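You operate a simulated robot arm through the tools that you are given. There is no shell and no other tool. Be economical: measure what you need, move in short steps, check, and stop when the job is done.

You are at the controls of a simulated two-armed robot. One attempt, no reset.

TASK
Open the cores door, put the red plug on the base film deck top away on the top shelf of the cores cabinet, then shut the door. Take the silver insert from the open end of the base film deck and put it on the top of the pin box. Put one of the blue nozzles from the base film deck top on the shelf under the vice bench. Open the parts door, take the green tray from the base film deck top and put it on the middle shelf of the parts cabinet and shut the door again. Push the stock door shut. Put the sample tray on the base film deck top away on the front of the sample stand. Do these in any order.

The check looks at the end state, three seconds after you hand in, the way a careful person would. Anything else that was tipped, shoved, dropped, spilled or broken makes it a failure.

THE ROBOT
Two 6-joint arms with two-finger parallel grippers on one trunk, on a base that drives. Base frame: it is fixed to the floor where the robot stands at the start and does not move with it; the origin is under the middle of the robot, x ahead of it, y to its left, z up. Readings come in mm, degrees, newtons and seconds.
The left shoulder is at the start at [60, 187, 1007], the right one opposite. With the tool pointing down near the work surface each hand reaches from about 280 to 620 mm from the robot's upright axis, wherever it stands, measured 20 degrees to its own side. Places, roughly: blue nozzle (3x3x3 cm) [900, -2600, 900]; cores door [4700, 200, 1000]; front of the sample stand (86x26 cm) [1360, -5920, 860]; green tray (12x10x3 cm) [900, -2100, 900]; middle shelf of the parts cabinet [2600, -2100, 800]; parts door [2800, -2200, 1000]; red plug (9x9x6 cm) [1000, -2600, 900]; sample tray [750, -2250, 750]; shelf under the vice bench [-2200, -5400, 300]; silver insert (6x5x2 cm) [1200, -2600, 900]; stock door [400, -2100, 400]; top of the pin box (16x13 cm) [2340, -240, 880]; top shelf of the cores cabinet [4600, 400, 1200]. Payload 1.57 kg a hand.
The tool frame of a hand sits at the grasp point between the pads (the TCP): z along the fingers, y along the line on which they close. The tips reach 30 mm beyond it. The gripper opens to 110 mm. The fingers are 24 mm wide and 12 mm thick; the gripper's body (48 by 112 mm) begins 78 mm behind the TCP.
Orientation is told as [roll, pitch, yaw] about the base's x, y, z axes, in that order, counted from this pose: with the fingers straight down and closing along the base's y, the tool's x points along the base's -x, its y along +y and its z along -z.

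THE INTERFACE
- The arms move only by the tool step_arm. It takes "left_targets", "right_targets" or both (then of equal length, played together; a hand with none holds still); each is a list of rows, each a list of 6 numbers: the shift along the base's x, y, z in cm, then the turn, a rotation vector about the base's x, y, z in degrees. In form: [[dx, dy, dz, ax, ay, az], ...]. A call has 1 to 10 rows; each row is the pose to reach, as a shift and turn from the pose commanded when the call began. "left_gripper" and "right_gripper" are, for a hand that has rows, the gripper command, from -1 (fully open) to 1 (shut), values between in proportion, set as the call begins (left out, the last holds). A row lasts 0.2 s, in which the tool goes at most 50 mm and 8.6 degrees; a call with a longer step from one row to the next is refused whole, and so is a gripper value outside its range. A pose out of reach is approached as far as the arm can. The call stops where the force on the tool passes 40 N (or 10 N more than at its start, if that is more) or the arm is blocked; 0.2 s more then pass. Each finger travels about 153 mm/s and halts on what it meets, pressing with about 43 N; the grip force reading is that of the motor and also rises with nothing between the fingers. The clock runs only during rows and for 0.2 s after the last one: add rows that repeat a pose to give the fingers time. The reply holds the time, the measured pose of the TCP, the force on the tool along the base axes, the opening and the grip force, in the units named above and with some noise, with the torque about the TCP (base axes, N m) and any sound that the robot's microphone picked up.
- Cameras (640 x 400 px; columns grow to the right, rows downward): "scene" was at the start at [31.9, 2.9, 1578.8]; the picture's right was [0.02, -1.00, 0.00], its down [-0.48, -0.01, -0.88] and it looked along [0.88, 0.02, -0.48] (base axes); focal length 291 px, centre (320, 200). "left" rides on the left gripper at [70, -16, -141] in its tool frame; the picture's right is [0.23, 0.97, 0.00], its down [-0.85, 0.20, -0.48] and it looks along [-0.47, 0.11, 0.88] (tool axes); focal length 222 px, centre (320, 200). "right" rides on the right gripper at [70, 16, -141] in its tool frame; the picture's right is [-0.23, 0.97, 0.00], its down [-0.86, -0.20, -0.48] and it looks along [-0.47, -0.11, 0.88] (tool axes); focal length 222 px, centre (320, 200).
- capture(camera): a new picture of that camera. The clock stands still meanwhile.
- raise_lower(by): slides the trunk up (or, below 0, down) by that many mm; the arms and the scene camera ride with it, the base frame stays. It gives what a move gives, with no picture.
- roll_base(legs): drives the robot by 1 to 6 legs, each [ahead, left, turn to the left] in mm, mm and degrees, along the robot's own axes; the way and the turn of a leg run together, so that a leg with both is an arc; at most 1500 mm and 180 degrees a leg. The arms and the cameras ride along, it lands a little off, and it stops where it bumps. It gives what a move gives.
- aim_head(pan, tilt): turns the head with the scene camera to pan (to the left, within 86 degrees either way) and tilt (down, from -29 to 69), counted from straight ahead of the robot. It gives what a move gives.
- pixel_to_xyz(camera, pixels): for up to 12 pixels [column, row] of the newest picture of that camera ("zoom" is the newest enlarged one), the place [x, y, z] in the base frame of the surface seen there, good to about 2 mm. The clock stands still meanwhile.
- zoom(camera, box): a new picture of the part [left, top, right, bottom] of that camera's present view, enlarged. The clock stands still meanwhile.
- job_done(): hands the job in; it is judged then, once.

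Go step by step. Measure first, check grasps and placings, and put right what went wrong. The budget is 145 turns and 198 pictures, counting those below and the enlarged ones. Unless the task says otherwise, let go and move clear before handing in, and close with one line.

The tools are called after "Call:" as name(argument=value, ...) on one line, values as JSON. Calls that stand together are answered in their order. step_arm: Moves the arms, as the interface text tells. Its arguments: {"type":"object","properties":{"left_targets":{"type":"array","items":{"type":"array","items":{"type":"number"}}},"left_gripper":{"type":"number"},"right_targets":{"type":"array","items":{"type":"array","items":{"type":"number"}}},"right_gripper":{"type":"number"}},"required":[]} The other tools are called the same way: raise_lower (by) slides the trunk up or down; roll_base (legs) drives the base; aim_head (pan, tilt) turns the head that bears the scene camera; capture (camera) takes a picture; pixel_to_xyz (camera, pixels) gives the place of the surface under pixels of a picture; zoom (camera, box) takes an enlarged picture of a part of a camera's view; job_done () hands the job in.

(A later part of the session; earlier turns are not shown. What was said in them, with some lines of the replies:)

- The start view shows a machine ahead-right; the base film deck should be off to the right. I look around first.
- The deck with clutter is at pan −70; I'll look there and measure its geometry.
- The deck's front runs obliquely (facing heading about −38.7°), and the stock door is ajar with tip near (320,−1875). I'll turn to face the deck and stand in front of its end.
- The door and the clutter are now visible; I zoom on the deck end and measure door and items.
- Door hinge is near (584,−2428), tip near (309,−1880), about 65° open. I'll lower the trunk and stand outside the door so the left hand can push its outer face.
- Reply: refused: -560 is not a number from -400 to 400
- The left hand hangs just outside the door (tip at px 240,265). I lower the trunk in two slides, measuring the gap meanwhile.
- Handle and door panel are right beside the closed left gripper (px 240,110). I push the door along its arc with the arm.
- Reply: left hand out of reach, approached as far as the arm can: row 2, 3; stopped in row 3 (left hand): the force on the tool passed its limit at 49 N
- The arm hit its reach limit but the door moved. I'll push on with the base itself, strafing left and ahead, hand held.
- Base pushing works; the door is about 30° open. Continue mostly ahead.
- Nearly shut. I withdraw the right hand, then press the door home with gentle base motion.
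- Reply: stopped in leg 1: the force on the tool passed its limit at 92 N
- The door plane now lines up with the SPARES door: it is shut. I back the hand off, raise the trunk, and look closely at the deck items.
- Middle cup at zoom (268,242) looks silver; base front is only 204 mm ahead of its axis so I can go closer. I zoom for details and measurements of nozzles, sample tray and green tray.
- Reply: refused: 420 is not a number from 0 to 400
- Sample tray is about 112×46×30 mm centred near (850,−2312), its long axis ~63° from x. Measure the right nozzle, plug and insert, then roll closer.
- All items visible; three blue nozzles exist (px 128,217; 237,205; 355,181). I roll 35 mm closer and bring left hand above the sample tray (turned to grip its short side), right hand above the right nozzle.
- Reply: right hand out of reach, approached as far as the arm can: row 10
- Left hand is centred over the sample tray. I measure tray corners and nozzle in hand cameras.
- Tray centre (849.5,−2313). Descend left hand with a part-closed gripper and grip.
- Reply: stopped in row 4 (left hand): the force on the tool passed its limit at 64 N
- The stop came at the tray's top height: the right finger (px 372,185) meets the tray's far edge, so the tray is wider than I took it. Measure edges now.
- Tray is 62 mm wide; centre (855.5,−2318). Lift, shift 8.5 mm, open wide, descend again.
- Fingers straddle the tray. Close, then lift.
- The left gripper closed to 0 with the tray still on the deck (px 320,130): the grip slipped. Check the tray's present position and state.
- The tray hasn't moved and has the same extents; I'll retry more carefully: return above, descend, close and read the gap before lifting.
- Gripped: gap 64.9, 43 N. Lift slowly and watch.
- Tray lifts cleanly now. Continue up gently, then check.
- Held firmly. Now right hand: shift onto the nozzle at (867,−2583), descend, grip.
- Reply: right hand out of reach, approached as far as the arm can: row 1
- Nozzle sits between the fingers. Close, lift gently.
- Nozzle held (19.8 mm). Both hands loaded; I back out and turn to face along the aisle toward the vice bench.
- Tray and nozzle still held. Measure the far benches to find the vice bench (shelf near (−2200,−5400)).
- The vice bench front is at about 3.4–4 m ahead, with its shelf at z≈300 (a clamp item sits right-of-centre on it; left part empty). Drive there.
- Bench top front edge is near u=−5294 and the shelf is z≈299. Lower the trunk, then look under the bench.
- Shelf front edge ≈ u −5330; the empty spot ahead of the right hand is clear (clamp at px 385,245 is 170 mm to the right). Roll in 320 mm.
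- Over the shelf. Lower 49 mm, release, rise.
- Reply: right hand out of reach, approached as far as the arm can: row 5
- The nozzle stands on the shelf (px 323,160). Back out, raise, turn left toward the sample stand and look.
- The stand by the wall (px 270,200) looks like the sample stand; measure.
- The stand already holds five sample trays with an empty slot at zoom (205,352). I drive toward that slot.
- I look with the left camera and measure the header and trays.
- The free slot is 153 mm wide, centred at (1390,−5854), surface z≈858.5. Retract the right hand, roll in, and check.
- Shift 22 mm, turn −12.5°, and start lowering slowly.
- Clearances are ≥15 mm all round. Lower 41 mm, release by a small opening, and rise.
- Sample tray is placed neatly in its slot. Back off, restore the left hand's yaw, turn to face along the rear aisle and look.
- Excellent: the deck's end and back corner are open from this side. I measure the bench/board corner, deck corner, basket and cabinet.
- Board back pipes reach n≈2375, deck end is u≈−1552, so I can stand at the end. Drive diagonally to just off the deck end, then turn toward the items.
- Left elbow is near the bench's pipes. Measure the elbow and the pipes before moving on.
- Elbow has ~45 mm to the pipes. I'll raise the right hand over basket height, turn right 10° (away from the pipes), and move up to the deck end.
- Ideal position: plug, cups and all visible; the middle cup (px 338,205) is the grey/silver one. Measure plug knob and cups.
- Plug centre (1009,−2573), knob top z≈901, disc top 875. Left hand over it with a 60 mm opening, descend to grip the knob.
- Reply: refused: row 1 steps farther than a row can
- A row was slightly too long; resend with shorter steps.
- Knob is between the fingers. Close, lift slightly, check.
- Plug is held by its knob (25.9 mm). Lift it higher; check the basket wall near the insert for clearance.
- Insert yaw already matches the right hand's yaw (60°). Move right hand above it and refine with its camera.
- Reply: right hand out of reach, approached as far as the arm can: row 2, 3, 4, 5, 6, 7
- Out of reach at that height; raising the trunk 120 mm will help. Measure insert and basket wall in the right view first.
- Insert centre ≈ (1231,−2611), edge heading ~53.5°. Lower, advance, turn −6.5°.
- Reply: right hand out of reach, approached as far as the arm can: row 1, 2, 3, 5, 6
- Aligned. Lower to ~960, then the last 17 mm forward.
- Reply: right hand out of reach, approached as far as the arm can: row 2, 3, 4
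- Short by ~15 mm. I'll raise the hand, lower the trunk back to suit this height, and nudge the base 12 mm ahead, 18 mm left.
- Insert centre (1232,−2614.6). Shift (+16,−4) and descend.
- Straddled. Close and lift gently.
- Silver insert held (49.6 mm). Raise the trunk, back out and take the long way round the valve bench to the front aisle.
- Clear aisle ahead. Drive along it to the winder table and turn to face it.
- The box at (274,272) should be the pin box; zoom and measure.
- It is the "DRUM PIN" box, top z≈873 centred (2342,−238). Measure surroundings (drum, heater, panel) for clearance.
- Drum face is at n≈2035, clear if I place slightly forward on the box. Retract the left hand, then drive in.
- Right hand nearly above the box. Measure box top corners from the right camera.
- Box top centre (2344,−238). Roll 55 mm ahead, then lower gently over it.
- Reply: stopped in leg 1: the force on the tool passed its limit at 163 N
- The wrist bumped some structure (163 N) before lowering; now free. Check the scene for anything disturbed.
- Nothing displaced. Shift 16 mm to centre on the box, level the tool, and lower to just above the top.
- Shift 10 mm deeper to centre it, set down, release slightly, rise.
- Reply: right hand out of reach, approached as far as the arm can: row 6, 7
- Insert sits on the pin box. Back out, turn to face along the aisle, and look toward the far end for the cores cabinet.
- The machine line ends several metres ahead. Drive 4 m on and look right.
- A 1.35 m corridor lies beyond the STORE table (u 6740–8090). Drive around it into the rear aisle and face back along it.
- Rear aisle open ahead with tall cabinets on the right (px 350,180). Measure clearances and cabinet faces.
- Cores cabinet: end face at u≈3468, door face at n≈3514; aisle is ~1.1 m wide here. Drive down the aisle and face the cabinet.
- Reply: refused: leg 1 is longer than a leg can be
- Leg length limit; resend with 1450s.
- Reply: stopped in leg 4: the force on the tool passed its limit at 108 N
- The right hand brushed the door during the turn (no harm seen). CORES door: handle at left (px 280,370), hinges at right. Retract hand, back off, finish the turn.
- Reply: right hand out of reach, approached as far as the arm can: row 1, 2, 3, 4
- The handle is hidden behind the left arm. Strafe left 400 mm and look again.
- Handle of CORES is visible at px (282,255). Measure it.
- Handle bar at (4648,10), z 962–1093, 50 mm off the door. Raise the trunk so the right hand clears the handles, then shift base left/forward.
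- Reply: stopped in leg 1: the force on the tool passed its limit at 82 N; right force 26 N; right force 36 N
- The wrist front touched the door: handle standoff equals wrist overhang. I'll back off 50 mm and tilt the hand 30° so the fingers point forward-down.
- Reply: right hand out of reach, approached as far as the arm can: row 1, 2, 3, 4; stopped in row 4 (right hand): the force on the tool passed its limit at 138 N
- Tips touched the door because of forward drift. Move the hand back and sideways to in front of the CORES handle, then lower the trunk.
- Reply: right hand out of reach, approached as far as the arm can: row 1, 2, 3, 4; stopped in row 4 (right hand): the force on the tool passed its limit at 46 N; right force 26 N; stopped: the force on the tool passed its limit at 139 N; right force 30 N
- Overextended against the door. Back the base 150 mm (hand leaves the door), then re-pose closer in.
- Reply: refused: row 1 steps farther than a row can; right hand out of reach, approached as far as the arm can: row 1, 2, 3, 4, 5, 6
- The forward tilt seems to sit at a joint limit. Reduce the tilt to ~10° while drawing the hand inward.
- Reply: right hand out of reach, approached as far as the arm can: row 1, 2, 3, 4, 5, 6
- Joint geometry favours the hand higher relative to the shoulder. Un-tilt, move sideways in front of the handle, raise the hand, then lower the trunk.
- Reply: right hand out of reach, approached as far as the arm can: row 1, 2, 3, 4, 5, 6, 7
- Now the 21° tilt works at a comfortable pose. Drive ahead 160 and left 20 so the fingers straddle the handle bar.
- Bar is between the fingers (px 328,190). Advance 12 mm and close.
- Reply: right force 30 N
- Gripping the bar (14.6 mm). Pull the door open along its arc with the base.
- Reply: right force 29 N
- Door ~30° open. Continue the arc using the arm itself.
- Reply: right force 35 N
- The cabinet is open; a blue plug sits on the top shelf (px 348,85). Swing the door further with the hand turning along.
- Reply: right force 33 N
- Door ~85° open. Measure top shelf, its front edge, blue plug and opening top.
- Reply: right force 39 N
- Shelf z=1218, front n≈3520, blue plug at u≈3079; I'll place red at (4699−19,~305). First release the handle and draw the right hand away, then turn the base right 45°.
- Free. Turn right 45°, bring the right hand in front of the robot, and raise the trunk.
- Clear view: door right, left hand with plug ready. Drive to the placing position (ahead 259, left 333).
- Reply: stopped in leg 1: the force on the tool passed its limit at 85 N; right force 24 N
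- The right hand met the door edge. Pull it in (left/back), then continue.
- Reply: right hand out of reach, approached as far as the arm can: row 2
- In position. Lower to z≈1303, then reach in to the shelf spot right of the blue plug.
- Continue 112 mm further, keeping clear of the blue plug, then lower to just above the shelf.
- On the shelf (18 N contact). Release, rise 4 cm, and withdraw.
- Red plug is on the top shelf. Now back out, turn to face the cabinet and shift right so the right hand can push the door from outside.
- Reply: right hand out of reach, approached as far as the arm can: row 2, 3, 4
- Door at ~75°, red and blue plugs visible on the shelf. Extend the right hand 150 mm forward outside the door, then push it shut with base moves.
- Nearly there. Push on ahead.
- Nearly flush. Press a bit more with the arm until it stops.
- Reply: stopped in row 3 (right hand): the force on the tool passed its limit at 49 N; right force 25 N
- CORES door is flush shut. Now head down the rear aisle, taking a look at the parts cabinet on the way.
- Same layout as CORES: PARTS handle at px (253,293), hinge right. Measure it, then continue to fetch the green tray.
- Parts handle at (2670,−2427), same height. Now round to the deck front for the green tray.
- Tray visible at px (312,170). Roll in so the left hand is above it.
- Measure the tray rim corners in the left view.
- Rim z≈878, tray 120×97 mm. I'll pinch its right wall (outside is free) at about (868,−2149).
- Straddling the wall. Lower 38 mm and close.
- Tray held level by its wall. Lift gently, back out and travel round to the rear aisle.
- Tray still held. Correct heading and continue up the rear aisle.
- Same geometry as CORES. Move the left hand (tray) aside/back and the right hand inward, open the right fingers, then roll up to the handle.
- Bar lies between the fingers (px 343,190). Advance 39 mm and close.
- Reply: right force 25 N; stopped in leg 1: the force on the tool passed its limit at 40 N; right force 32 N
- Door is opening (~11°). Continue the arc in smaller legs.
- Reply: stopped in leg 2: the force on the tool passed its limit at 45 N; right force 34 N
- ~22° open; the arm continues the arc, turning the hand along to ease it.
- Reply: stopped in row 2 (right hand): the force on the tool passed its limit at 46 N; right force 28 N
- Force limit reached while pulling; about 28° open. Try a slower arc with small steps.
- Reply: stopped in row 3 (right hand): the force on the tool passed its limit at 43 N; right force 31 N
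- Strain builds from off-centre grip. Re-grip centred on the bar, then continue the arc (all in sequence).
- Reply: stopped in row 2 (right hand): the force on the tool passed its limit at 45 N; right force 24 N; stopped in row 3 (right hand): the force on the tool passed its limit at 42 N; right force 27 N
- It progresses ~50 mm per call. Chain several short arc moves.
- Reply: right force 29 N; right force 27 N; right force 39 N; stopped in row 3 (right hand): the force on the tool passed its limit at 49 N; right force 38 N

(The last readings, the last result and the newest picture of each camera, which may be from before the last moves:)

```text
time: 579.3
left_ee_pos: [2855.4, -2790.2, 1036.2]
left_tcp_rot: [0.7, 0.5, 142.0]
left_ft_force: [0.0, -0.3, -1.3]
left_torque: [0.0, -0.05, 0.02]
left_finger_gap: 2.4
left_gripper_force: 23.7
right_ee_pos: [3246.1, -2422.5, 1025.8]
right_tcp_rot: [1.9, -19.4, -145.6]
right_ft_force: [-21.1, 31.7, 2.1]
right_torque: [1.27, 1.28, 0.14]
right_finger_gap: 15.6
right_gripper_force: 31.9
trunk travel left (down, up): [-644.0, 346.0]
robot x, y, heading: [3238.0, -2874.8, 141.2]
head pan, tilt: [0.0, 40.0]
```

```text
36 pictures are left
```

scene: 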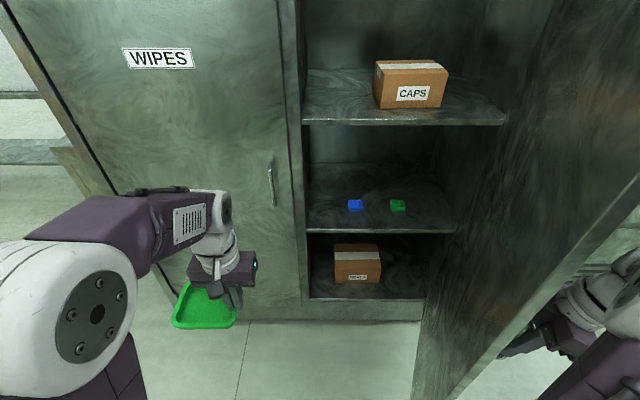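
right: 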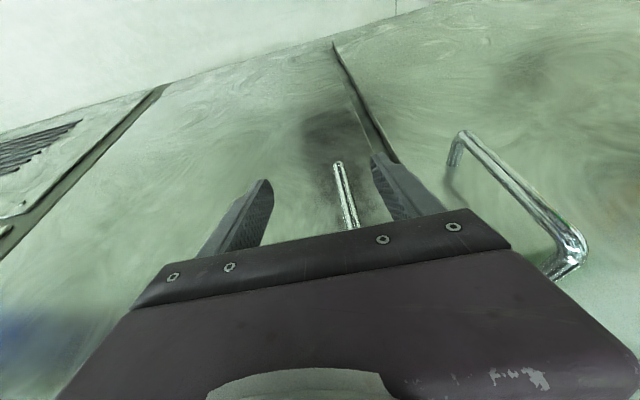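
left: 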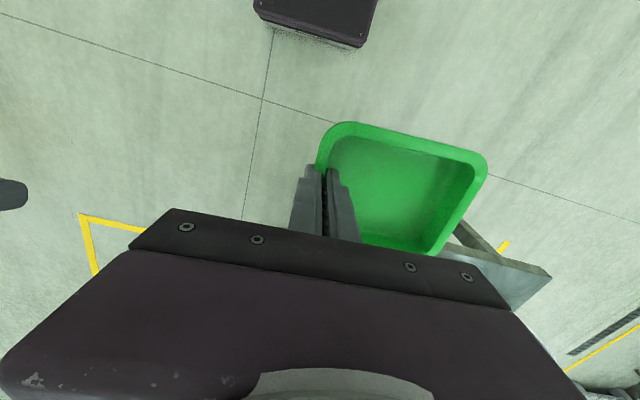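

Wide open; the middle shelf holds only a small blue and green part (px 355,205 / 398,206). Swing the door the rest of the way, and measure the shelf.

Call:
pixel_to_xyz(camera="scene", pixels=[[355, 205], [398, 206], [330, 228], [430, 228], [320, 190], [375, 180], [440, 190], [375, 220], [310, 120], [470, 120], [312, 215]])

Call:
step_arm(right_targets=[[1.5, 1.3, 0, 0, 0, 3], [3, 2.8, 0, 0, 0, 6], [4.5, 4.4, 0, 0, 0, 9]])

Call:
step_arm(right_targets=[[1.3, 1.6, 0, 0, 0, 3], [2.6, 3.2, 0, 0, 0, 6], [3.8, 4.8, 0, 0, 0, 9]])

Call:
step_arm(right_targets=[[0, 0, 0, 0, 0, 0], [0, 0, 0, 0, 0, 0], [3, 0.9, 0, 0, 0, 0], [6, 1.8, 0, 0, 0, 0], [9.5, 2.8, 0, 0, 0, 0], [13, 3.5, 0, 0, 0, 0]], right_gripper=-0.3)

Call:
capture(camera="scene")

```text
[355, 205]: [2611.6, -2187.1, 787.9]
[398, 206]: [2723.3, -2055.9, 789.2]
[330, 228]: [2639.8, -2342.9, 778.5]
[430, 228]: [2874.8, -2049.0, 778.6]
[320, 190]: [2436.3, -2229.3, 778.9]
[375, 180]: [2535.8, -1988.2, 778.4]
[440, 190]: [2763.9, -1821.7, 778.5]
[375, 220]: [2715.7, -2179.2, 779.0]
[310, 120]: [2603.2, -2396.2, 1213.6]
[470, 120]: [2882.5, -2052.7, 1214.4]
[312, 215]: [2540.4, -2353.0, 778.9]
```

```text
time: 580.1
left_ee_pos: [2857.5, -2793.7, 1036.8]
left_tcp_rot: [0.6, 0.2, 142.0]
left_ft_force: [0.3, -0.4, -0.3]
left_torque: [0.02, -0.01, -0.03]
left_finger_gap: 2.1
left_gripper_force: 23.4
right_ee_pos: [3294.3, -2386.8, 1026.9]
right_tcp_rot: [2.1, -19.6, -136.5]
right_ft_force: [-10.9, 13.9, 3.2]
right_torque: [1.33, 1.66, 0.08]
right_finger_gap: 16.0
right_gripper_force: 31.5
trunk travel left (down, up): [-644.0, 346.0]
robot x, y, heading: [3240.0, -2872.5, 141.4]
head pan, tilt: [0.0, 40.0]
```

```text
time: 580.5
left_ee_pos: [2859.4, -2795.2, 1038.0]
left_tcp_rot: [0.6, 0.1, 142.0]
left_ft_force: [-0.8, 0.7, -0.5]
left_torque: [0.04, -0.02, 0.01]
left_finger_gap: 2.2
left_gripper_force: 23.8
right_ee_pos: [3300.6, -2380.1, 1027.9]
right_tcp_rot: [1.5, -20.1, -135.1]
right_ft_force: [4.2, -2.9, 4.9]
right_torque: [2.02, 1.43, 0.0]
right_finger_gap: 15.3
right_gripper_force: 30.4
trunk travel left (down, up): [-644.0, 346.0]
robot x, y, heading: [3236.3, -2876.0, 141.6]
head pan, tilt: [0.0, 40.0]
stopped in row 1 (right hand): the force on the tool passed its limit at 51 N (the readings are from after the stop); the commanded pose is now the measured one
```

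```text
time: 581.9
left_ee_pos: [2861.2, -2795.0, 1036.5]
left_tcp_rot: [0.6, 0.0, 141.9]
left_ft_force: [-0.2, -0.3, -0.9]
left_torque: [0.0, 0.01, 0.0]
left_finger_gap: 2.2
left_gripper_force: 23.6
right_ee_pos: [3430.5, -2344.3, 1024.9]
right_tcp_rot: [1.8, -20.1, -135.0]
right_ft_force: [-0.4, 0.9, 0.1]
right_torque: [-0.01, 0.01, 0.01]
right_finger_gap: 71.5
right_gripper_force: 0.1
trunk travel left (down, up): [-644.0, 346.0]
robot x, y, heading: [3234.8, -2877.4, 141.5]
head pan, tilt: [0.0, 40.0]
```

```text
35 pictures are left
```

scene: 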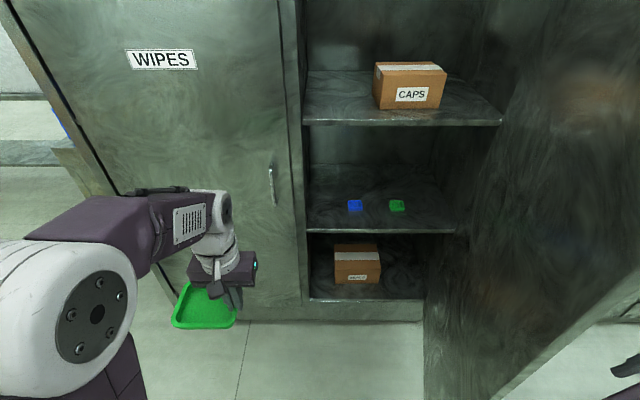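

Shelf z=779, front n≈3530; free slot left of the blue part. Same manoeuvre as before: turn right 45°, fold in the right hand while re-squaring the tray hand, lower trunk 80 mm.

Call:
roll_base(legs=[[0, 0, -45]])

Call:
step_arm(right_targets=[[-4.8, 0, 0, 0, 0, -8.4], [-9.6, 0, 0, 0, 0, -16.8], [-14.4, 0, 0, 0, 0, -25.2], [-19.2, 0, 0, 0, 0, -33.6], [-24, 0, 0, 0, 0, -42], [-28.8, 0, 0, 0, 0, -50.4], [-33.6, 0, 0, 0, 0, -58.8], [-38.4, 0, 0, 0, 0, -67.2], [-43.2, 0, 0, 0, 0, -75.6], [-48, 0, 0, 0, 0, -84]], left_targets=[[0, 0, 0, 0, 0, 4.5], [0, 0, 0, 0, 0, 9], [0, 0, 0, 0, 0, 13.5], [0, 0, 0, 0, 0, 18], [0, 0, 0, 0, 0, 22.5], [0, 0, 0, 0, 0, 27], [0, 0, 0, 0, 0, 31.5], [0, 0, 0, 0, 0, 36], [0, 0, 0, 0, 0, 40.5], [0, 0, 0, 0, 0, 44]], right_gripper=1)

Call:
raise_lower(by=-80)

Call:
aim_head(pan=15, tilt=42)

Call:
capture(camera="scene")

```text
time: 584.3
left_ee_pos: [3028.2, -2549.6, 1037.2]
left_tcp_rot: [0.5, 0.2, 96.8]
left_ft_force: [-0.8, 0.2, -0.8]
left_torque: [-0.01, -0.08, 0.01]
left_finger_gap: 2.1
left_gripper_force: 23.5
right_ee_pos: [3749.0, -2635.7, 1026.9]
right_tcp_rot: [1.8, -20.0, 179.8]
right_ft_force: [-0.7, 0.2, -0.2]
right_torque: [0.0, -0.01, 0.05]
right_finger_gap: 71.4
right_gripper_force: 0.1
trunk travel left (down, up): [-644.0, 346.0]
robot x, y, heading: [3239.8, -2878.1, 96.7]
head pan, tilt: [0.0, 40.0]
```

```text
time: 586.5
left_ee_pos: [3026.8, -2549.9, 1037.9]
left_tcp_rot: [0.5, 0.1, 140.9]
left_ft_force: [-0.4, 0.4, -1.0]
left_torque: [0.03, -0.06, 0.0]
left_finger_gap: 2.1
left_gripper_force: 24.3
right_ee_pos: [3257.9, -2630.8, 1034.3]
right_tcp_rot: [1.4, -20.1, 96.4]
right_ft_force: [-0.5, 0.8, 0.5]
right_torque: [-0.04, -0.01, -0.04]
right_finger_gap: 0.1
right_gripper_force: 21.1
right hand out of reach, approached as far as the arm can: row 6, 7, 8, 9, 10
trunk travel left (down, up): [-644.0, 346.0]
robot x, y, heading: [3238.9, -2873.5, 96.2]
head pan, tilt: [0.0, 40.0]
```

```text
time: 587.7
left_ee_pos: [3027.0, -2549.8, 957.9]
left_tcp_rot: [0.5, 0.0, 140.7]
left_ft_force: [0.1, 0.9, -1.0]
left_torque: [0.03, -0.03, 0.0]
left_finger_gap: 2.4
left_gripper_force: 23.8
right_ee_pos: [3260.0, -2632.0, 954.1]
right_tcp_rot: [1.7, -20.0, 95.8]
right_ft_force: [-0.4, -0.4, 0.0]
right_torque: [-0.03, 0.02, 0.0]
right_finger_gap: 0.0
right_gripper_force: 21.6
trunk travel left (down, up): [-564.0, 426.0]
robot x, y, heading: [3241.9, -2875.2, 96.7]
head pan, tilt: [0.0, 40.0]
```

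```text
time: 588.5
left_ee_pos: [3027.6, -2549.5, 958.0]
left_tcp_rot: [0.5, 0.1, 140.8]
left_ft_force: [0.0, -0.2, -0.2]
left_torque: [0.06, -0.01, 0.01]
left_finger_gap: 2.0
left_gripper_force: 23.6
right_ee_pos: [3259.7, -2631.8, 953.7]
right_tcp_rot: [1.8, -19.9, 95.9]
right_ft_force: [0.2, 0.4, -0.1]
right_torque: [-0.03, -0.01, -0.01]
right_finger_gap: 0.0
right_gripper_force: 21.4
trunk travel left (down, up): [-564.0, 426.0]
robot x, y, heading: [3242.4, -2874.3, 96.6]
head pan, tilt: [15.0, 42.0]
```

```text
34 pictures are left
```

scene: 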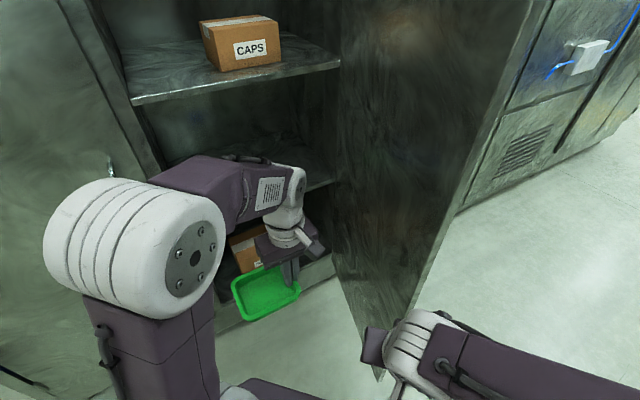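

Good configuration. Lower the tray 10 cm, translate to the cabinet, and check.

Call:
step_arm(left_targets=[[0, 0, -1.5, 0, 0, 0], [0, 0, -3.2, 0, 0, 0], [0, 0, -5, 0, 0, 0], [0, 0, -6.8, 0, 0, 0], [0, 0, -8.5, 0, 0, 0], [0, 0, -9.8, 0, 0, 0]])

Call:
roll_base(legs=[[90, 307, 0]])

Call:
capture(camera="scene")

Call:
capture(camera="left")

```text
time: 589.9
left_ee_pos: [3027.9, -2549.1, 859.6]
left_tcp_rot: [0.5, 0.0, 140.8]
left_ft_force: [0.0, -0.4, -0.9]
left_torque: [0.02, 0.01, 0.03]
left_finger_gap: 2.2
left_gripper_force: 24.0
right_ee_pos: [3259.9, -2631.5, 952.5]
right_tcp_rot: [1.7, -20.0, 95.8]
right_ft_force: [0.9, 0.1, 0.2]
right_torque: [0.02, 0.01, 0.02]
right_finger_gap: 0.0
right_gripper_force: 21.5
trunk travel left (down, up): [-564.0, 426.0]
robot x, y, heading: [3237.5, -2874.2, 96.4]
head pan, tilt: [15.0, 42.0]
```

```text
time: 592.0
left_ee_pos: [2710.6, -2495.0, 861.1]
left_tcp_rot: [0.6, 0.2, 140.9]
left_ft_force: [0.1, -0.5, -0.7]
left_torque: [0.03, -0.05, 0.03]
left_finger_gap: 2.2
left_gripper_force: 23.4
right_ee_pos: [2942.9, -2574.3, 954.3]
right_tcp_rot: [1.7, -19.9, 95.9]
right_ft_force: [-0.3, 0.7, -0.1]
right_torque: [-0.01, 0.02, -0.02]
right_finger_gap: 0.0
right_gripper_force: 21.9
trunk travel left (down, up): [-564.0, 426.0]
robot x, y, heading: [2922.5, -2818.7, 96.3]
head pan, tilt: [15.0, 42.0]
```

```text
33 pictures are left
```

scene: 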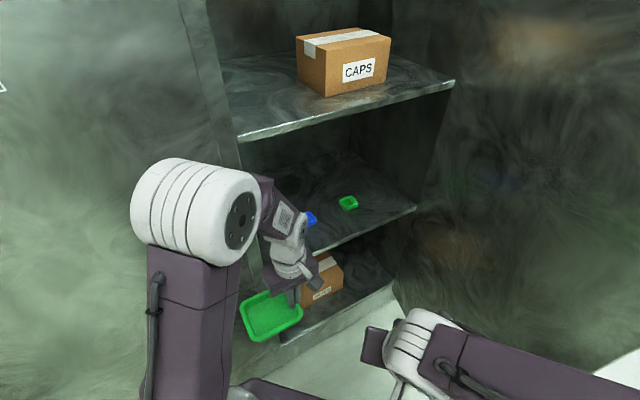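

```text
32 pictures are left
```

left: 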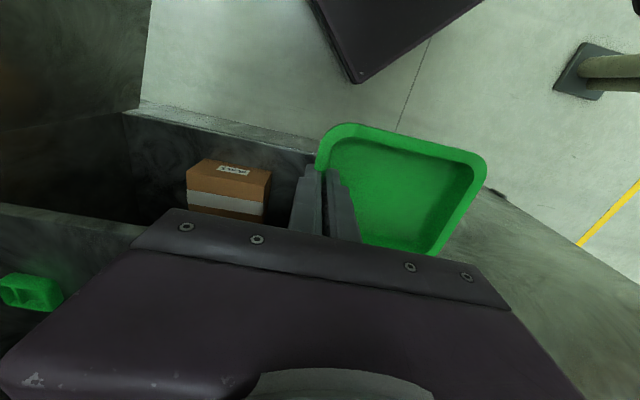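

Tray must clear the left jamb: shift right 133 mm first, then straight in.

Call:
step_arm(left_targets=[[2.1, 2.6, 0, 0, 0, 0], [4.2, 5.2, 0, 0, 0, 0], [6.3, 7.7, 0, 0, 0, 0], [8.4, 10.3, 0, 0, 0, 0], [5.8, 12.4, 0, 0, 0, 0], [3.2, 14.6, 0, 0, 0, 0], [0.6, 16.7, 0, 0, 0, 0]])

Call:
capture(camera="scene")

Call:
capture(camera="left")

```text
time: 593.6
left_ee_pos: [2716.2, -2326.1, 856.7]
left_tcp_rot: [0.5, 0.2, 140.9]
left_ft_force: [0.0, 0.6, 0.1]
left_torque: [0.03, -0.06, -0.01]
left_finger_gap: 1.8
left_gripper_force: 24.0
right_ee_pos: [2940.9, -2575.6, 953.3]
right_tcp_rot: [1.5, -19.9, 96.0]
right_ft_force: [0.3, 0.3, 0.2]
right_torque: [-0.03, 0.04, 0.03]
right_finger_gap: 0.1
right_gripper_force: 21.2
trunk travel left (down, up): [-564.0, 426.0]
robot x, y, heading: [2924.3, -2816.9, 96.3]
head pan, tilt: [15.0, 42.0]
```

```text
31 pictures are left
```

scene: 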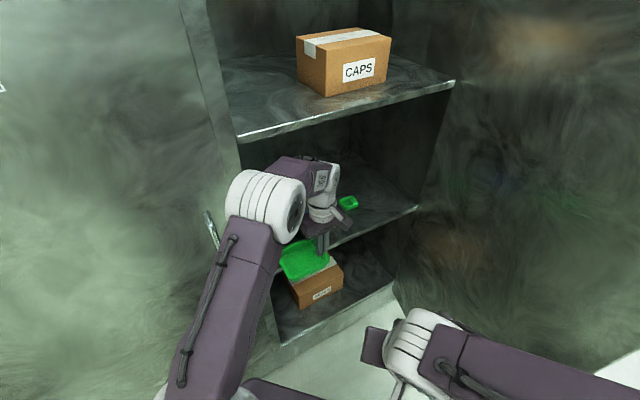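

```text
30 pictures are left
```

left: 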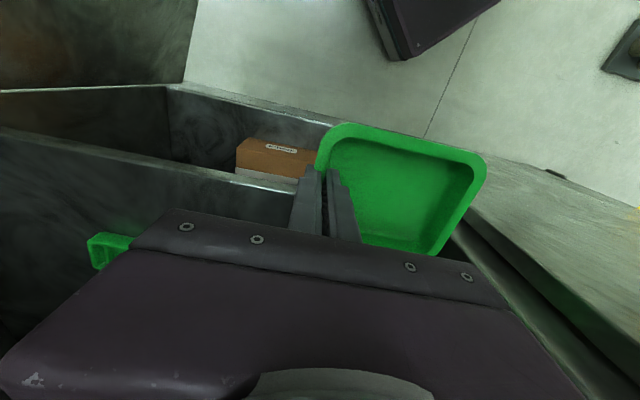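

Check the jamb clearance on the tray's far side.

Call:
pixel_to_xyz(camera="left", pixels=[[484, 165], [440, 245], [455, 240], [470, 225], [490, 240], [480, 205], [100, 255], [250, 180], [520, 200]])

Call:
pixel_to_xyz(camera="scene", pixels=[[240, 175], [262, 260], [270, 310], [235, 130], [348, 203], [355, 232], [285, 262]])

```text
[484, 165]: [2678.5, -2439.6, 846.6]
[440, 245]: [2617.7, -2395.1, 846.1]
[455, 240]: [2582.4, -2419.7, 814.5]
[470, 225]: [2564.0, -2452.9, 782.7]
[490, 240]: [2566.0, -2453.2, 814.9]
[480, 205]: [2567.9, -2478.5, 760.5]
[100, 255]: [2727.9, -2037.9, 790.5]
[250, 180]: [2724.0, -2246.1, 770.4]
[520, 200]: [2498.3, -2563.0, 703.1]
```

```text
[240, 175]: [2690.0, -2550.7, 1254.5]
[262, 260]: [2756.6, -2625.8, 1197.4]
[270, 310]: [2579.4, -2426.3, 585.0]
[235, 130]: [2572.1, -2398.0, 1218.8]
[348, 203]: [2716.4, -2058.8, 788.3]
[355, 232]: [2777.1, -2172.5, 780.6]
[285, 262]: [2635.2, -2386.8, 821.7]
```

43 mm clearance. Go in 119 mm further and lower to just above the shelf.

Call:
step_arm(left_targets=[[-2.4, 1.8, 0, 0, 0, 0], [-4.8, 3.5, 0, 0, 0, 0], [-7.2, 5.3, 0, 0, 0, 0], [-9.6, 7, 0, 0, 0, 0], [-9.6, 7, -1.2, 0, 0, 0], [-9.6, 7, -2.4, 0, 0, 0], [-9.6, 7, -3.2, 0, 0, 0], [-9.6, 7, -3.5, 0, 0, 0]])

Call:
capture(camera="left")

Call:
zoom(camera="scene", box=[240, 140, 440, 280])

```text
time: 595.4
left_ee_pos: [2621.1, -2257.1, 824.8]
left_tcp_rot: [0.5, 0.1, 140.8]
left_ft_force: [1.1, -0.3, -0.9]
left_torque: [0.05, -0.04, 0.02]
left_finger_gap: 2.4
left_gripper_force: 23.7
right_ee_pos: [2943.0, -2574.9, 953.1]
right_tcp_rot: [1.7, -19.9, 95.8]
right_ft_force: [0.3, 0.5, -0.7]
right_torque: [0.03, 0.0, 0.03]
right_finger_gap: 0.0
right_gripper_force: 21.4
trunk travel left (down, up): [-564.0, 426.0]
robot x, y, heading: [2920.4, -2816.9, 96.7]
head pan, tilt: [15.0, 42.0]
```

```text
29 pictures are left
```

left: 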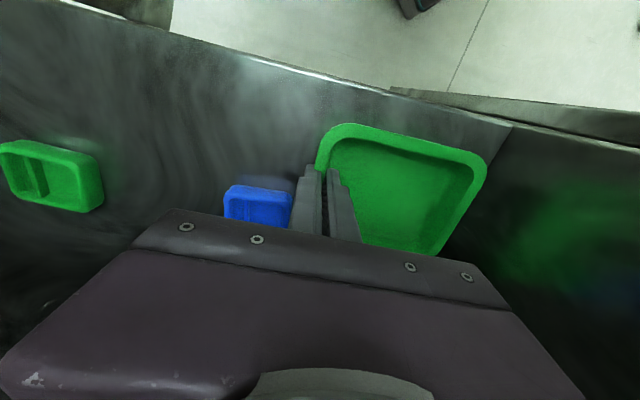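

```text
2.86 times, centred on (340, 210) of scene
```

zoom: 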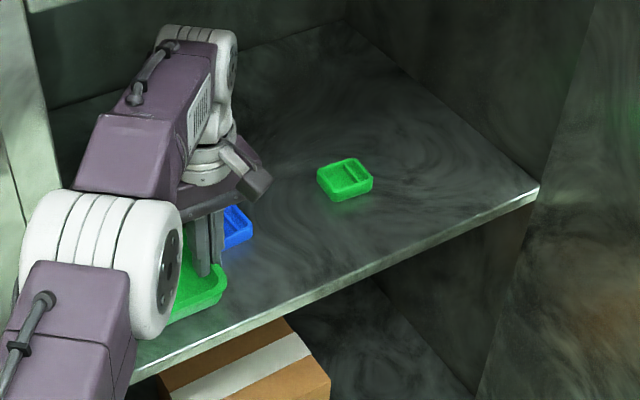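

Blue part is near the outer finger. Pull back 12 mm, set down, open just slightly, rise.

Call:
step_arm(left_targets=[[0.9, -0.8, 0, 0, 0, 0], [0.9, -0.8, -0.3, 0, 0, 0], [0.9, -0.8, -0.55, 0, 0, 0], [0.9, -0.8, -0.6, 0, 0, 0]])

Call:
step_arm(left_targets=[[0, 0, 0, 0, 0, 0], [0, 0, 0, 0, 0, 0], [0, 0, 1, 0, 0, 0], [0, 0, 2.5, 0, 0, 0], [0, 0, 4.5, 0, 0, 0]], left_gripper=0.66)

Call:
capture(camera="left")

```text
time: 596.4
left_ee_pos: [2630.3, -2265.1, 819.6]
left_tcp_rot: [0.4, 0.0, 140.9]
left_ft_force: [0.3, -1.4, 2.9]
left_torque: [0.07, 0.07, 0.02]
left_finger_gap: 2.1
left_gripper_force: 24.0
right_ee_pos: [2943.1, -2573.8, 954.6]
right_tcp_rot: [1.7, -20.0, 95.8]
right_ft_force: [-0.3, -0.4, 0.3]
right_torque: [0.01, 0.01, 0.05]
right_finger_gap: 0.1
right_gripper_force: 20.8
trunk travel left (down, up): [-564.0, 426.0]
robot x, y, heading: [2927.9, -2819.9, 96.3]
head pan, tilt: [15.0, 42.0]
```

```text
time: 597.6
left_ee_pos: [2628.7, -2265.1, 864.4]
left_tcp_rot: [0.5, 0.0, 141.0]
left_ft_force: [-0.5, -0.3, -0.1]
left_torque: [-0.02, 0.01, 0.0]
left_finger_gap: 19.0
left_gripper_force: 0.0
right_ee_pos: [2943.4, -2576.4, 954.5]
right_tcp_rot: [1.7, -20.0, 95.8]
right_ft_force: [-0.6, -0.8, 0.3]
right_torque: [-0.01, -0.02, 0.01]
right_finger_gap: 0.0
right_gripper_force: 21.5
trunk travel left (down, up): [-564.0, 426.0]
robot x, y, heading: [2924.1, -2820.1, 96.4]
head pan, tilt: [15.0, 42.0]
```

```text
27 pictures are left
```

left: 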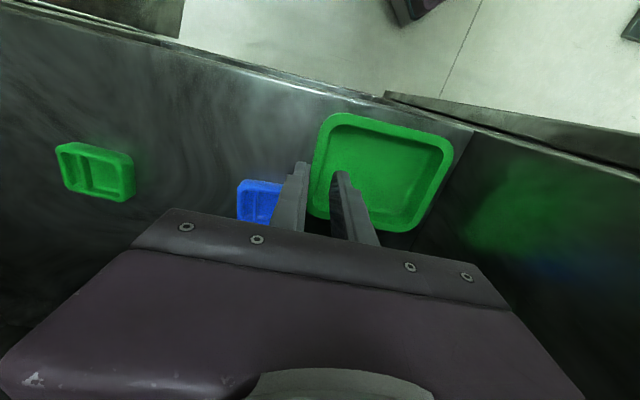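

Tray rests on the middle shelf (front edge inside). Withdraw, back out, turn, shift right, raise trunk, and pose the right hand for closing.

Call:
step_arm(left_targets=[[3.4, -2.8, 0, 0, 0, 0], [6.8, -5.5, 0, 0, 0, 0], [10.2, -8.3, 0, 0, 0, 0], [13.6, -11.1, 0, 0, 0, 0], [17, -13.9, 0, 0, 0, 0]])

Call:
capture(camera="scene")

Call:
roll_base(legs=[[-314, -307, 0], [0, 0, 44.5], [0, -500, 0]])

Call:
raise_lower(by=300)

Call:
step_arm(right_targets=[[2.6, 3.1, 0, 0, 0, 0], [5.2, 6.3, 0, 0, 0, 0], [8.2, 10.1, 0, 0, 0, 0]])

Call:
aim_head(pan=-5, tilt=35)

Call:
capture(camera="scene")

```text
time: 598.8
left_ee_pos: [2801.2, -2405.7, 865.8]
left_tcp_rot: [0.6, 0.0, 140.9]
left_ft_force: [-0.2, -0.1, 0.8]
left_torque: [0.02, 0.03, -0.02]
left_finger_gap: 18.8
left_gripper_force: 0.1
right_ee_pos: [2944.6, -2574.4, 954.2]
right_tcp_rot: [1.8, -20.0, 95.8]
right_ft_force: [-0.6, -0.9, 0.3]
right_torque: [-0.02, 0.0, 0.03]
right_finger_gap: 0.1
right_gripper_force: 21.2
trunk travel left (down, up): [-564.0, 426.0]
robot x, y, heading: [2923.1, -2821.8, 96.2]
head pan, tilt: [15.0, 42.0]
```

```text
26 pictures are left
```

scene: 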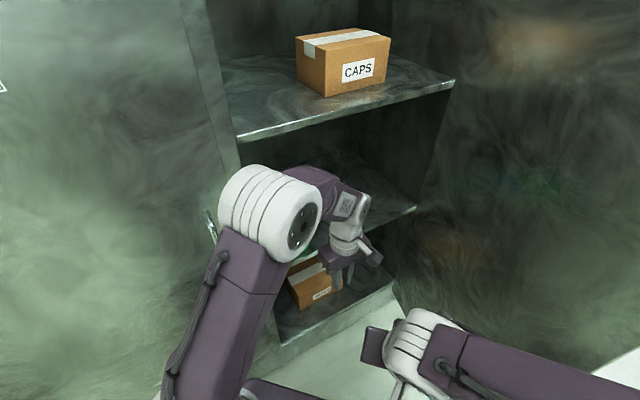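

```text
time: 606.0
left_ee_pos: [3200.9, -2495.0, 866.4]
left_tcp_rot: [0.5, 0.1, -174.9]
left_ft_force: [-0.2, 0.8, 0.3]
left_torque: [-0.01, 0.0, -0.01]
left_finger_gap: 18.8
left_gripper_force: 0.0
right_ee_pos: [3421.4, -2518.5, 952.7]
right_tcp_rot: [1.7, -20.0, 139.9]
right_ft_force: [0.5, -0.2, -0.4]
right_torque: [-0.02, 0.01, -0.02]
right_finger_gap: 0.1
right_gripper_force: 21.4
trunk travel left (down, up): [-564.0, 426.0]
robot x, y, heading: [3578.2, -2711.7, 140.5]
head pan, tilt: [15.0, 42.0]
```

```text
time: 609.0
left_ee_pos: [3200.2, -2494.8, 1167.2]
left_tcp_rot: [0.5, 0.1, -174.9]
left_ft_force: [-0.1, -0.5, 0.2]
left_torque: [0.01, 0.01, -0.04]
left_finger_gap: 18.9
left_gripper_force: 0.1
right_ee_pos: [3421.4, -2518.3, 1253.1]
right_tcp_rot: [1.7, -19.9, 140.0]
right_ft_force: [1.0, 0.6, 0.4]
right_torque: [-0.01, 0.01, -0.02]
right_finger_gap: 0.1
right_gripper_force: 21.5
trunk travel left (down, up): [-864.0, 126.0]
robot x, y, heading: [3579.1, -2711.6, 140.3]
head pan, tilt: [15.0, 42.0]
```

```text
time: 609.8
left_ee_pos: [3199.6, -2493.5, 1165.5]
left_tcp_rot: [0.7, 0.1, -175.0]
left_ft_force: [-0.7, -0.6, 0.7]
left_torque: [0.04, 0.0, -0.03]
left_finger_gap: 18.6
left_gripper_force: 0.1
right_ee_pos: [3454.6, -2380.5, 1258.0]
right_tcp_rot: [1.8, -19.8, 139.9]
right_ft_force: [0.0, -0.1, 0.3]
right_torque: [-0.03, 0.03, 0.04]
right_finger_gap: 0.1
right_gripper_force: 20.9
right hand out of reach, approached as far as the arm can: row 1, 2, 3
trunk travel left (down, up): [-864.0, 126.0]
robot x, y, heading: [3576.3, -2710.1, 140.6]
head pan, tilt: [15.0, 42.0]
```

```text
time: 610.7
left_ee_pos: [3199.8, -2495.4, 1166.1]
left_tcp_rot: [0.5, 0.0, -174.9]
left_ft_force: [0.4, -0.7, -0.4]
left_torque: [-0.02, 0.02, -0.02]
left_finger_gap: 18.6
left_gripper_force: 0.0
right_ee_pos: [3453.9, -2381.6, 1258.4]
right_tcp_rot: [1.7, -19.9, 140.0]
right_ft_force: [-0.4, -0.7, 0.5]
right_torque: [-0.02, 0.0, -0.02]
right_finger_gap: 0.0
right_gripper_force: 21.6
trunk travel left (down, up): [-864.0, 126.0]
robot x, y, heading: [3579.9, -2709.8, 140.5]
head pan, tilt: [-5.0, 35.0]
```

```text
25 pictures are left
```

scene: 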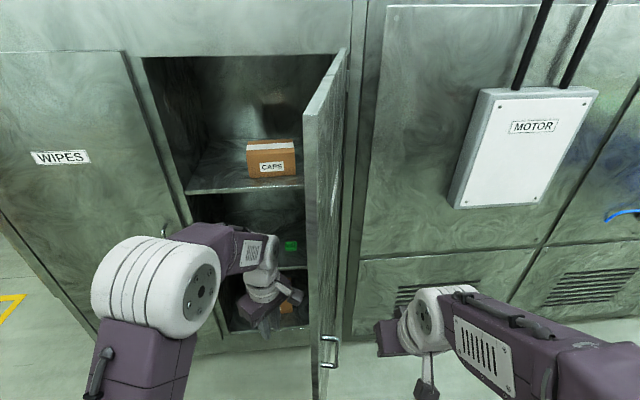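

Move the left hand back out of the door's sweep and extend the right hand; then push the door shut along the same path as before.

Call:
step_arm(left_targets=[[1.5, -4, 0, 0, 0, 0], [2.5, -8, 0, 0, 0, 0], [3.3, -12, 0, 0, 0, 0], [4, -16, 0, 0, 0, 0], [4, -18.8, 0, 0, 0, 0]], right_targets=[[-2.4, 1.9, 0, 0, 0, 0], [-4.8, 3.8, 0, 0, 0, 0], [-7.2, 5.7, 0, 0, 0, 0], [-9.6, 7.6, 0, 0, 0, 0], [-12, 9.6, 0, 0, 0, 0]])

Call:
roll_base(legs=[[20, 270, 0], [170, 200, 0]])

Call:
capture(camera="scene")

```text
time: 611.9
left_ee_pos: [3236.1, -2684.5, 1165.3]
left_tcp_rot: [0.5, 0.0, -175.0]
left_ft_force: [-0.5, 0.6, -0.8]
left_torque: [0.01, 0.0, 0.02]
left_finger_gap: 18.9
left_gripper_force: 0.0
right_ee_pos: [3336.2, -2284.9, 1256.4]
right_tcp_rot: [1.7, -19.9, 139.9]
right_ft_force: [0.1, 0.1, -0.2]
right_torque: [-0.04, -0.03, 0.02]
right_finger_gap: 0.0
right_gripper_force: 21.1
trunk travel left (down, up): [-864.0, 126.0]
robot x, y, heading: [3578.6, -2707.9, 140.3]
head pan, tilt: [-5.0, 35.0]
```

```text
time: 615.2
left_ee_pos: [2794.0, -2927.3, 1167.3]
left_tcp_rot: [0.4, -0.1, -174.9]
left_ft_force: [-0.6, 0.0, -0.4]
left_torque: [0.01, -0.02, -0.02]
left_finger_gap: 18.6
left_gripper_force: 0.1
right_ee_pos: [2893.9, -2526.6, 1257.6]
right_tcp_rot: [1.8, -19.9, 139.9]
right_ft_force: [0.7, 0.1, 0.3]
right_torque: [-0.02, 0.02, -0.01]
right_finger_gap: 0.1
right_gripper_force: 21.6
trunk travel left (down, up): [-864.0, 126.0]
robot x, y, heading: [3133.6, -2949.6, 140.5]
head pan, tilt: [-5.0, 35.0]
```

```text
24 pictures are left
```

scene: 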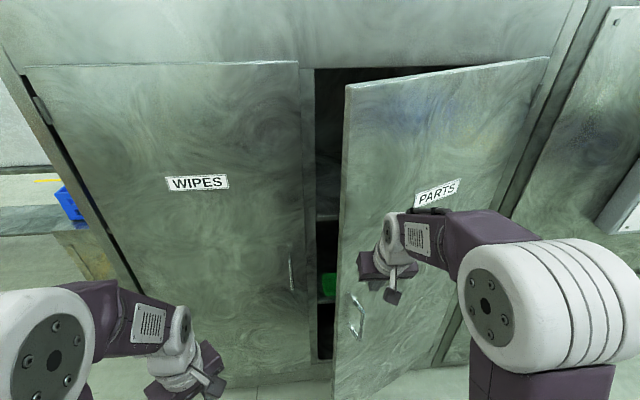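

Door ~30°, tray visible inside. Finish: push ahead, press with the arm, then back off and check.

Call:
roll_base(legs=[[150, 65, 0], [105, 10, 0]])

Call:
step_arm(right_targets=[[-1.2, 1, 0, 0, 0, 0], [-2.4, 2, 0, 0, 0, 0], [-3.6, 3, 0, 0, 0, 0], [-4.8, 3.9, 0, 0, 0, 0], [-6, 4.9, 0, 0, 0, 0]])

Call:
roll_base(legs=[[-420, 0, 0]])

Call:
capture(camera="scene")

Call:
pixel_to_xyz(camera="scene", pixels=[[340, 100], [420, 100], [480, 100], [240, 100], [340, 200], [180, 120], [300, 120]])

```text
time: 617.5
left_ee_pos: [2547.0, -2821.0, 1165.7]
left_tcp_rot: [0.6, 0.1, -175.0]
left_ft_force: [0.2, 0.2, 0.7]
left_torque: [0.01, -0.02, -0.01]
left_finger_gap: 18.6
left_gripper_force: 0.1
right_ee_pos: [2645.8, -2421.9, 1258.6]
right_tcp_rot: [1.8, -19.9, 140.0]
right_ft_force: [0.5, -0.4, -0.7]
right_torque: [0.0, 0.02, 0.02]
right_finger_gap: 0.0
right_gripper_force: 21.8
trunk travel left (down, up): [-864.0, 126.0]
robot x, y, heading: [2887.5, -2849.2, 140.7]
head pan, tilt: [-5.0, 35.0]
```

```text
time: 618.0
left_ee_pos: [2553.6, -2827.3, 1167.6]
left_tcp_rot: [0.2, -0.1, -174.9]
left_ft_force: [-0.6, 0.5, -0.4]
left_torque: [-0.01, -0.04, -0.02]
left_finger_gap: 18.8
left_gripper_force: 0.0
right_ee_pos: [2641.6, -2419.3, 1254.8]
right_tcp_rot: [1.6, -17.9, 139.9]
right_ft_force: [27.4, -22.0, 13.4]
right_torque: [-0.33, -0.46, 0.05]
right_finger_gap: 0.1
right_gripper_force: 21.0
trunk travel left (down, up): [-864.0, 126.0]
robot x, y, heading: [2890.4, -2849.3, 140.6]
head pan, tilt: [-5.0, 35.0]
stopped in row 2 (right hand): the force on the tool passed its limit at 49 N (the readings are from after the stop); the commanded pose is now the measured one
```

```text
time: 620.6
left_ee_pos: [2865.7, -3084.7, 1165.5]
left_tcp_rot: [0.6, 0.1, -174.9]
left_ft_force: [0.5, -0.1, -0.3]
left_torque: [-0.03, 0.0, 0.03]
left_finger_gap: 18.6
left_gripper_force: 0.0
right_ee_pos: [2949.1, -2674.0, 1251.4]
right_tcp_rot: [1.7, -18.4, 140.0]
right_ft_force: [-0.3, -0.1, 0.0]
right_torque: [0.02, -0.02, -0.04]
right_finger_gap: 0.4
right_gripper_force: 21.0
trunk travel left (down, up): [-864.0, 126.0]
robot x, y, heading: [3208.6, -3110.0, 140.5]
head pan, tilt: [-5.0, 35.0]
```

```text
23 pictures are left
```

scene: 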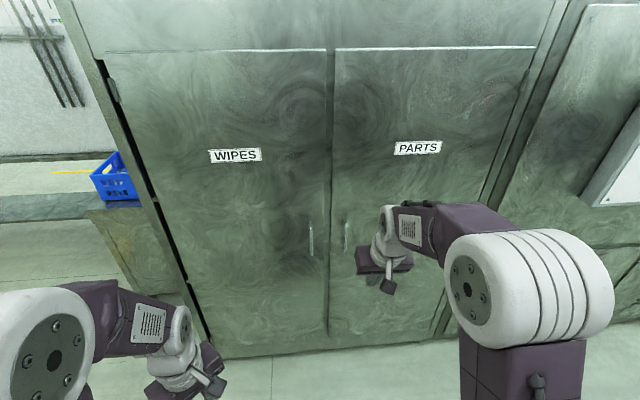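

```text
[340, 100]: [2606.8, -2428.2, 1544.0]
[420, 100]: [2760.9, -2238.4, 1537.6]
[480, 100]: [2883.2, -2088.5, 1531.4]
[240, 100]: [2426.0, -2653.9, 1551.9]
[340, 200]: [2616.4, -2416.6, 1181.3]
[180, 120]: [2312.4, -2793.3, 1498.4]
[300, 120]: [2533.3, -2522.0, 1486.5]
```

The PARTS door is flush with its neighbour (n≈3555 both) and the hands are clear. All six jobs are in place; handing in.

Call:
job_done()

```text
The job is handed in.
```

I finished all six jobs and handed in: red plug, silver insert, blue nozzle, green tray and sample tray are in their places, and the cores, parts and stock doors are shut; the hands bumped the winder frame and cabinet doors a few times, and I saw nothing knocked over or moved.
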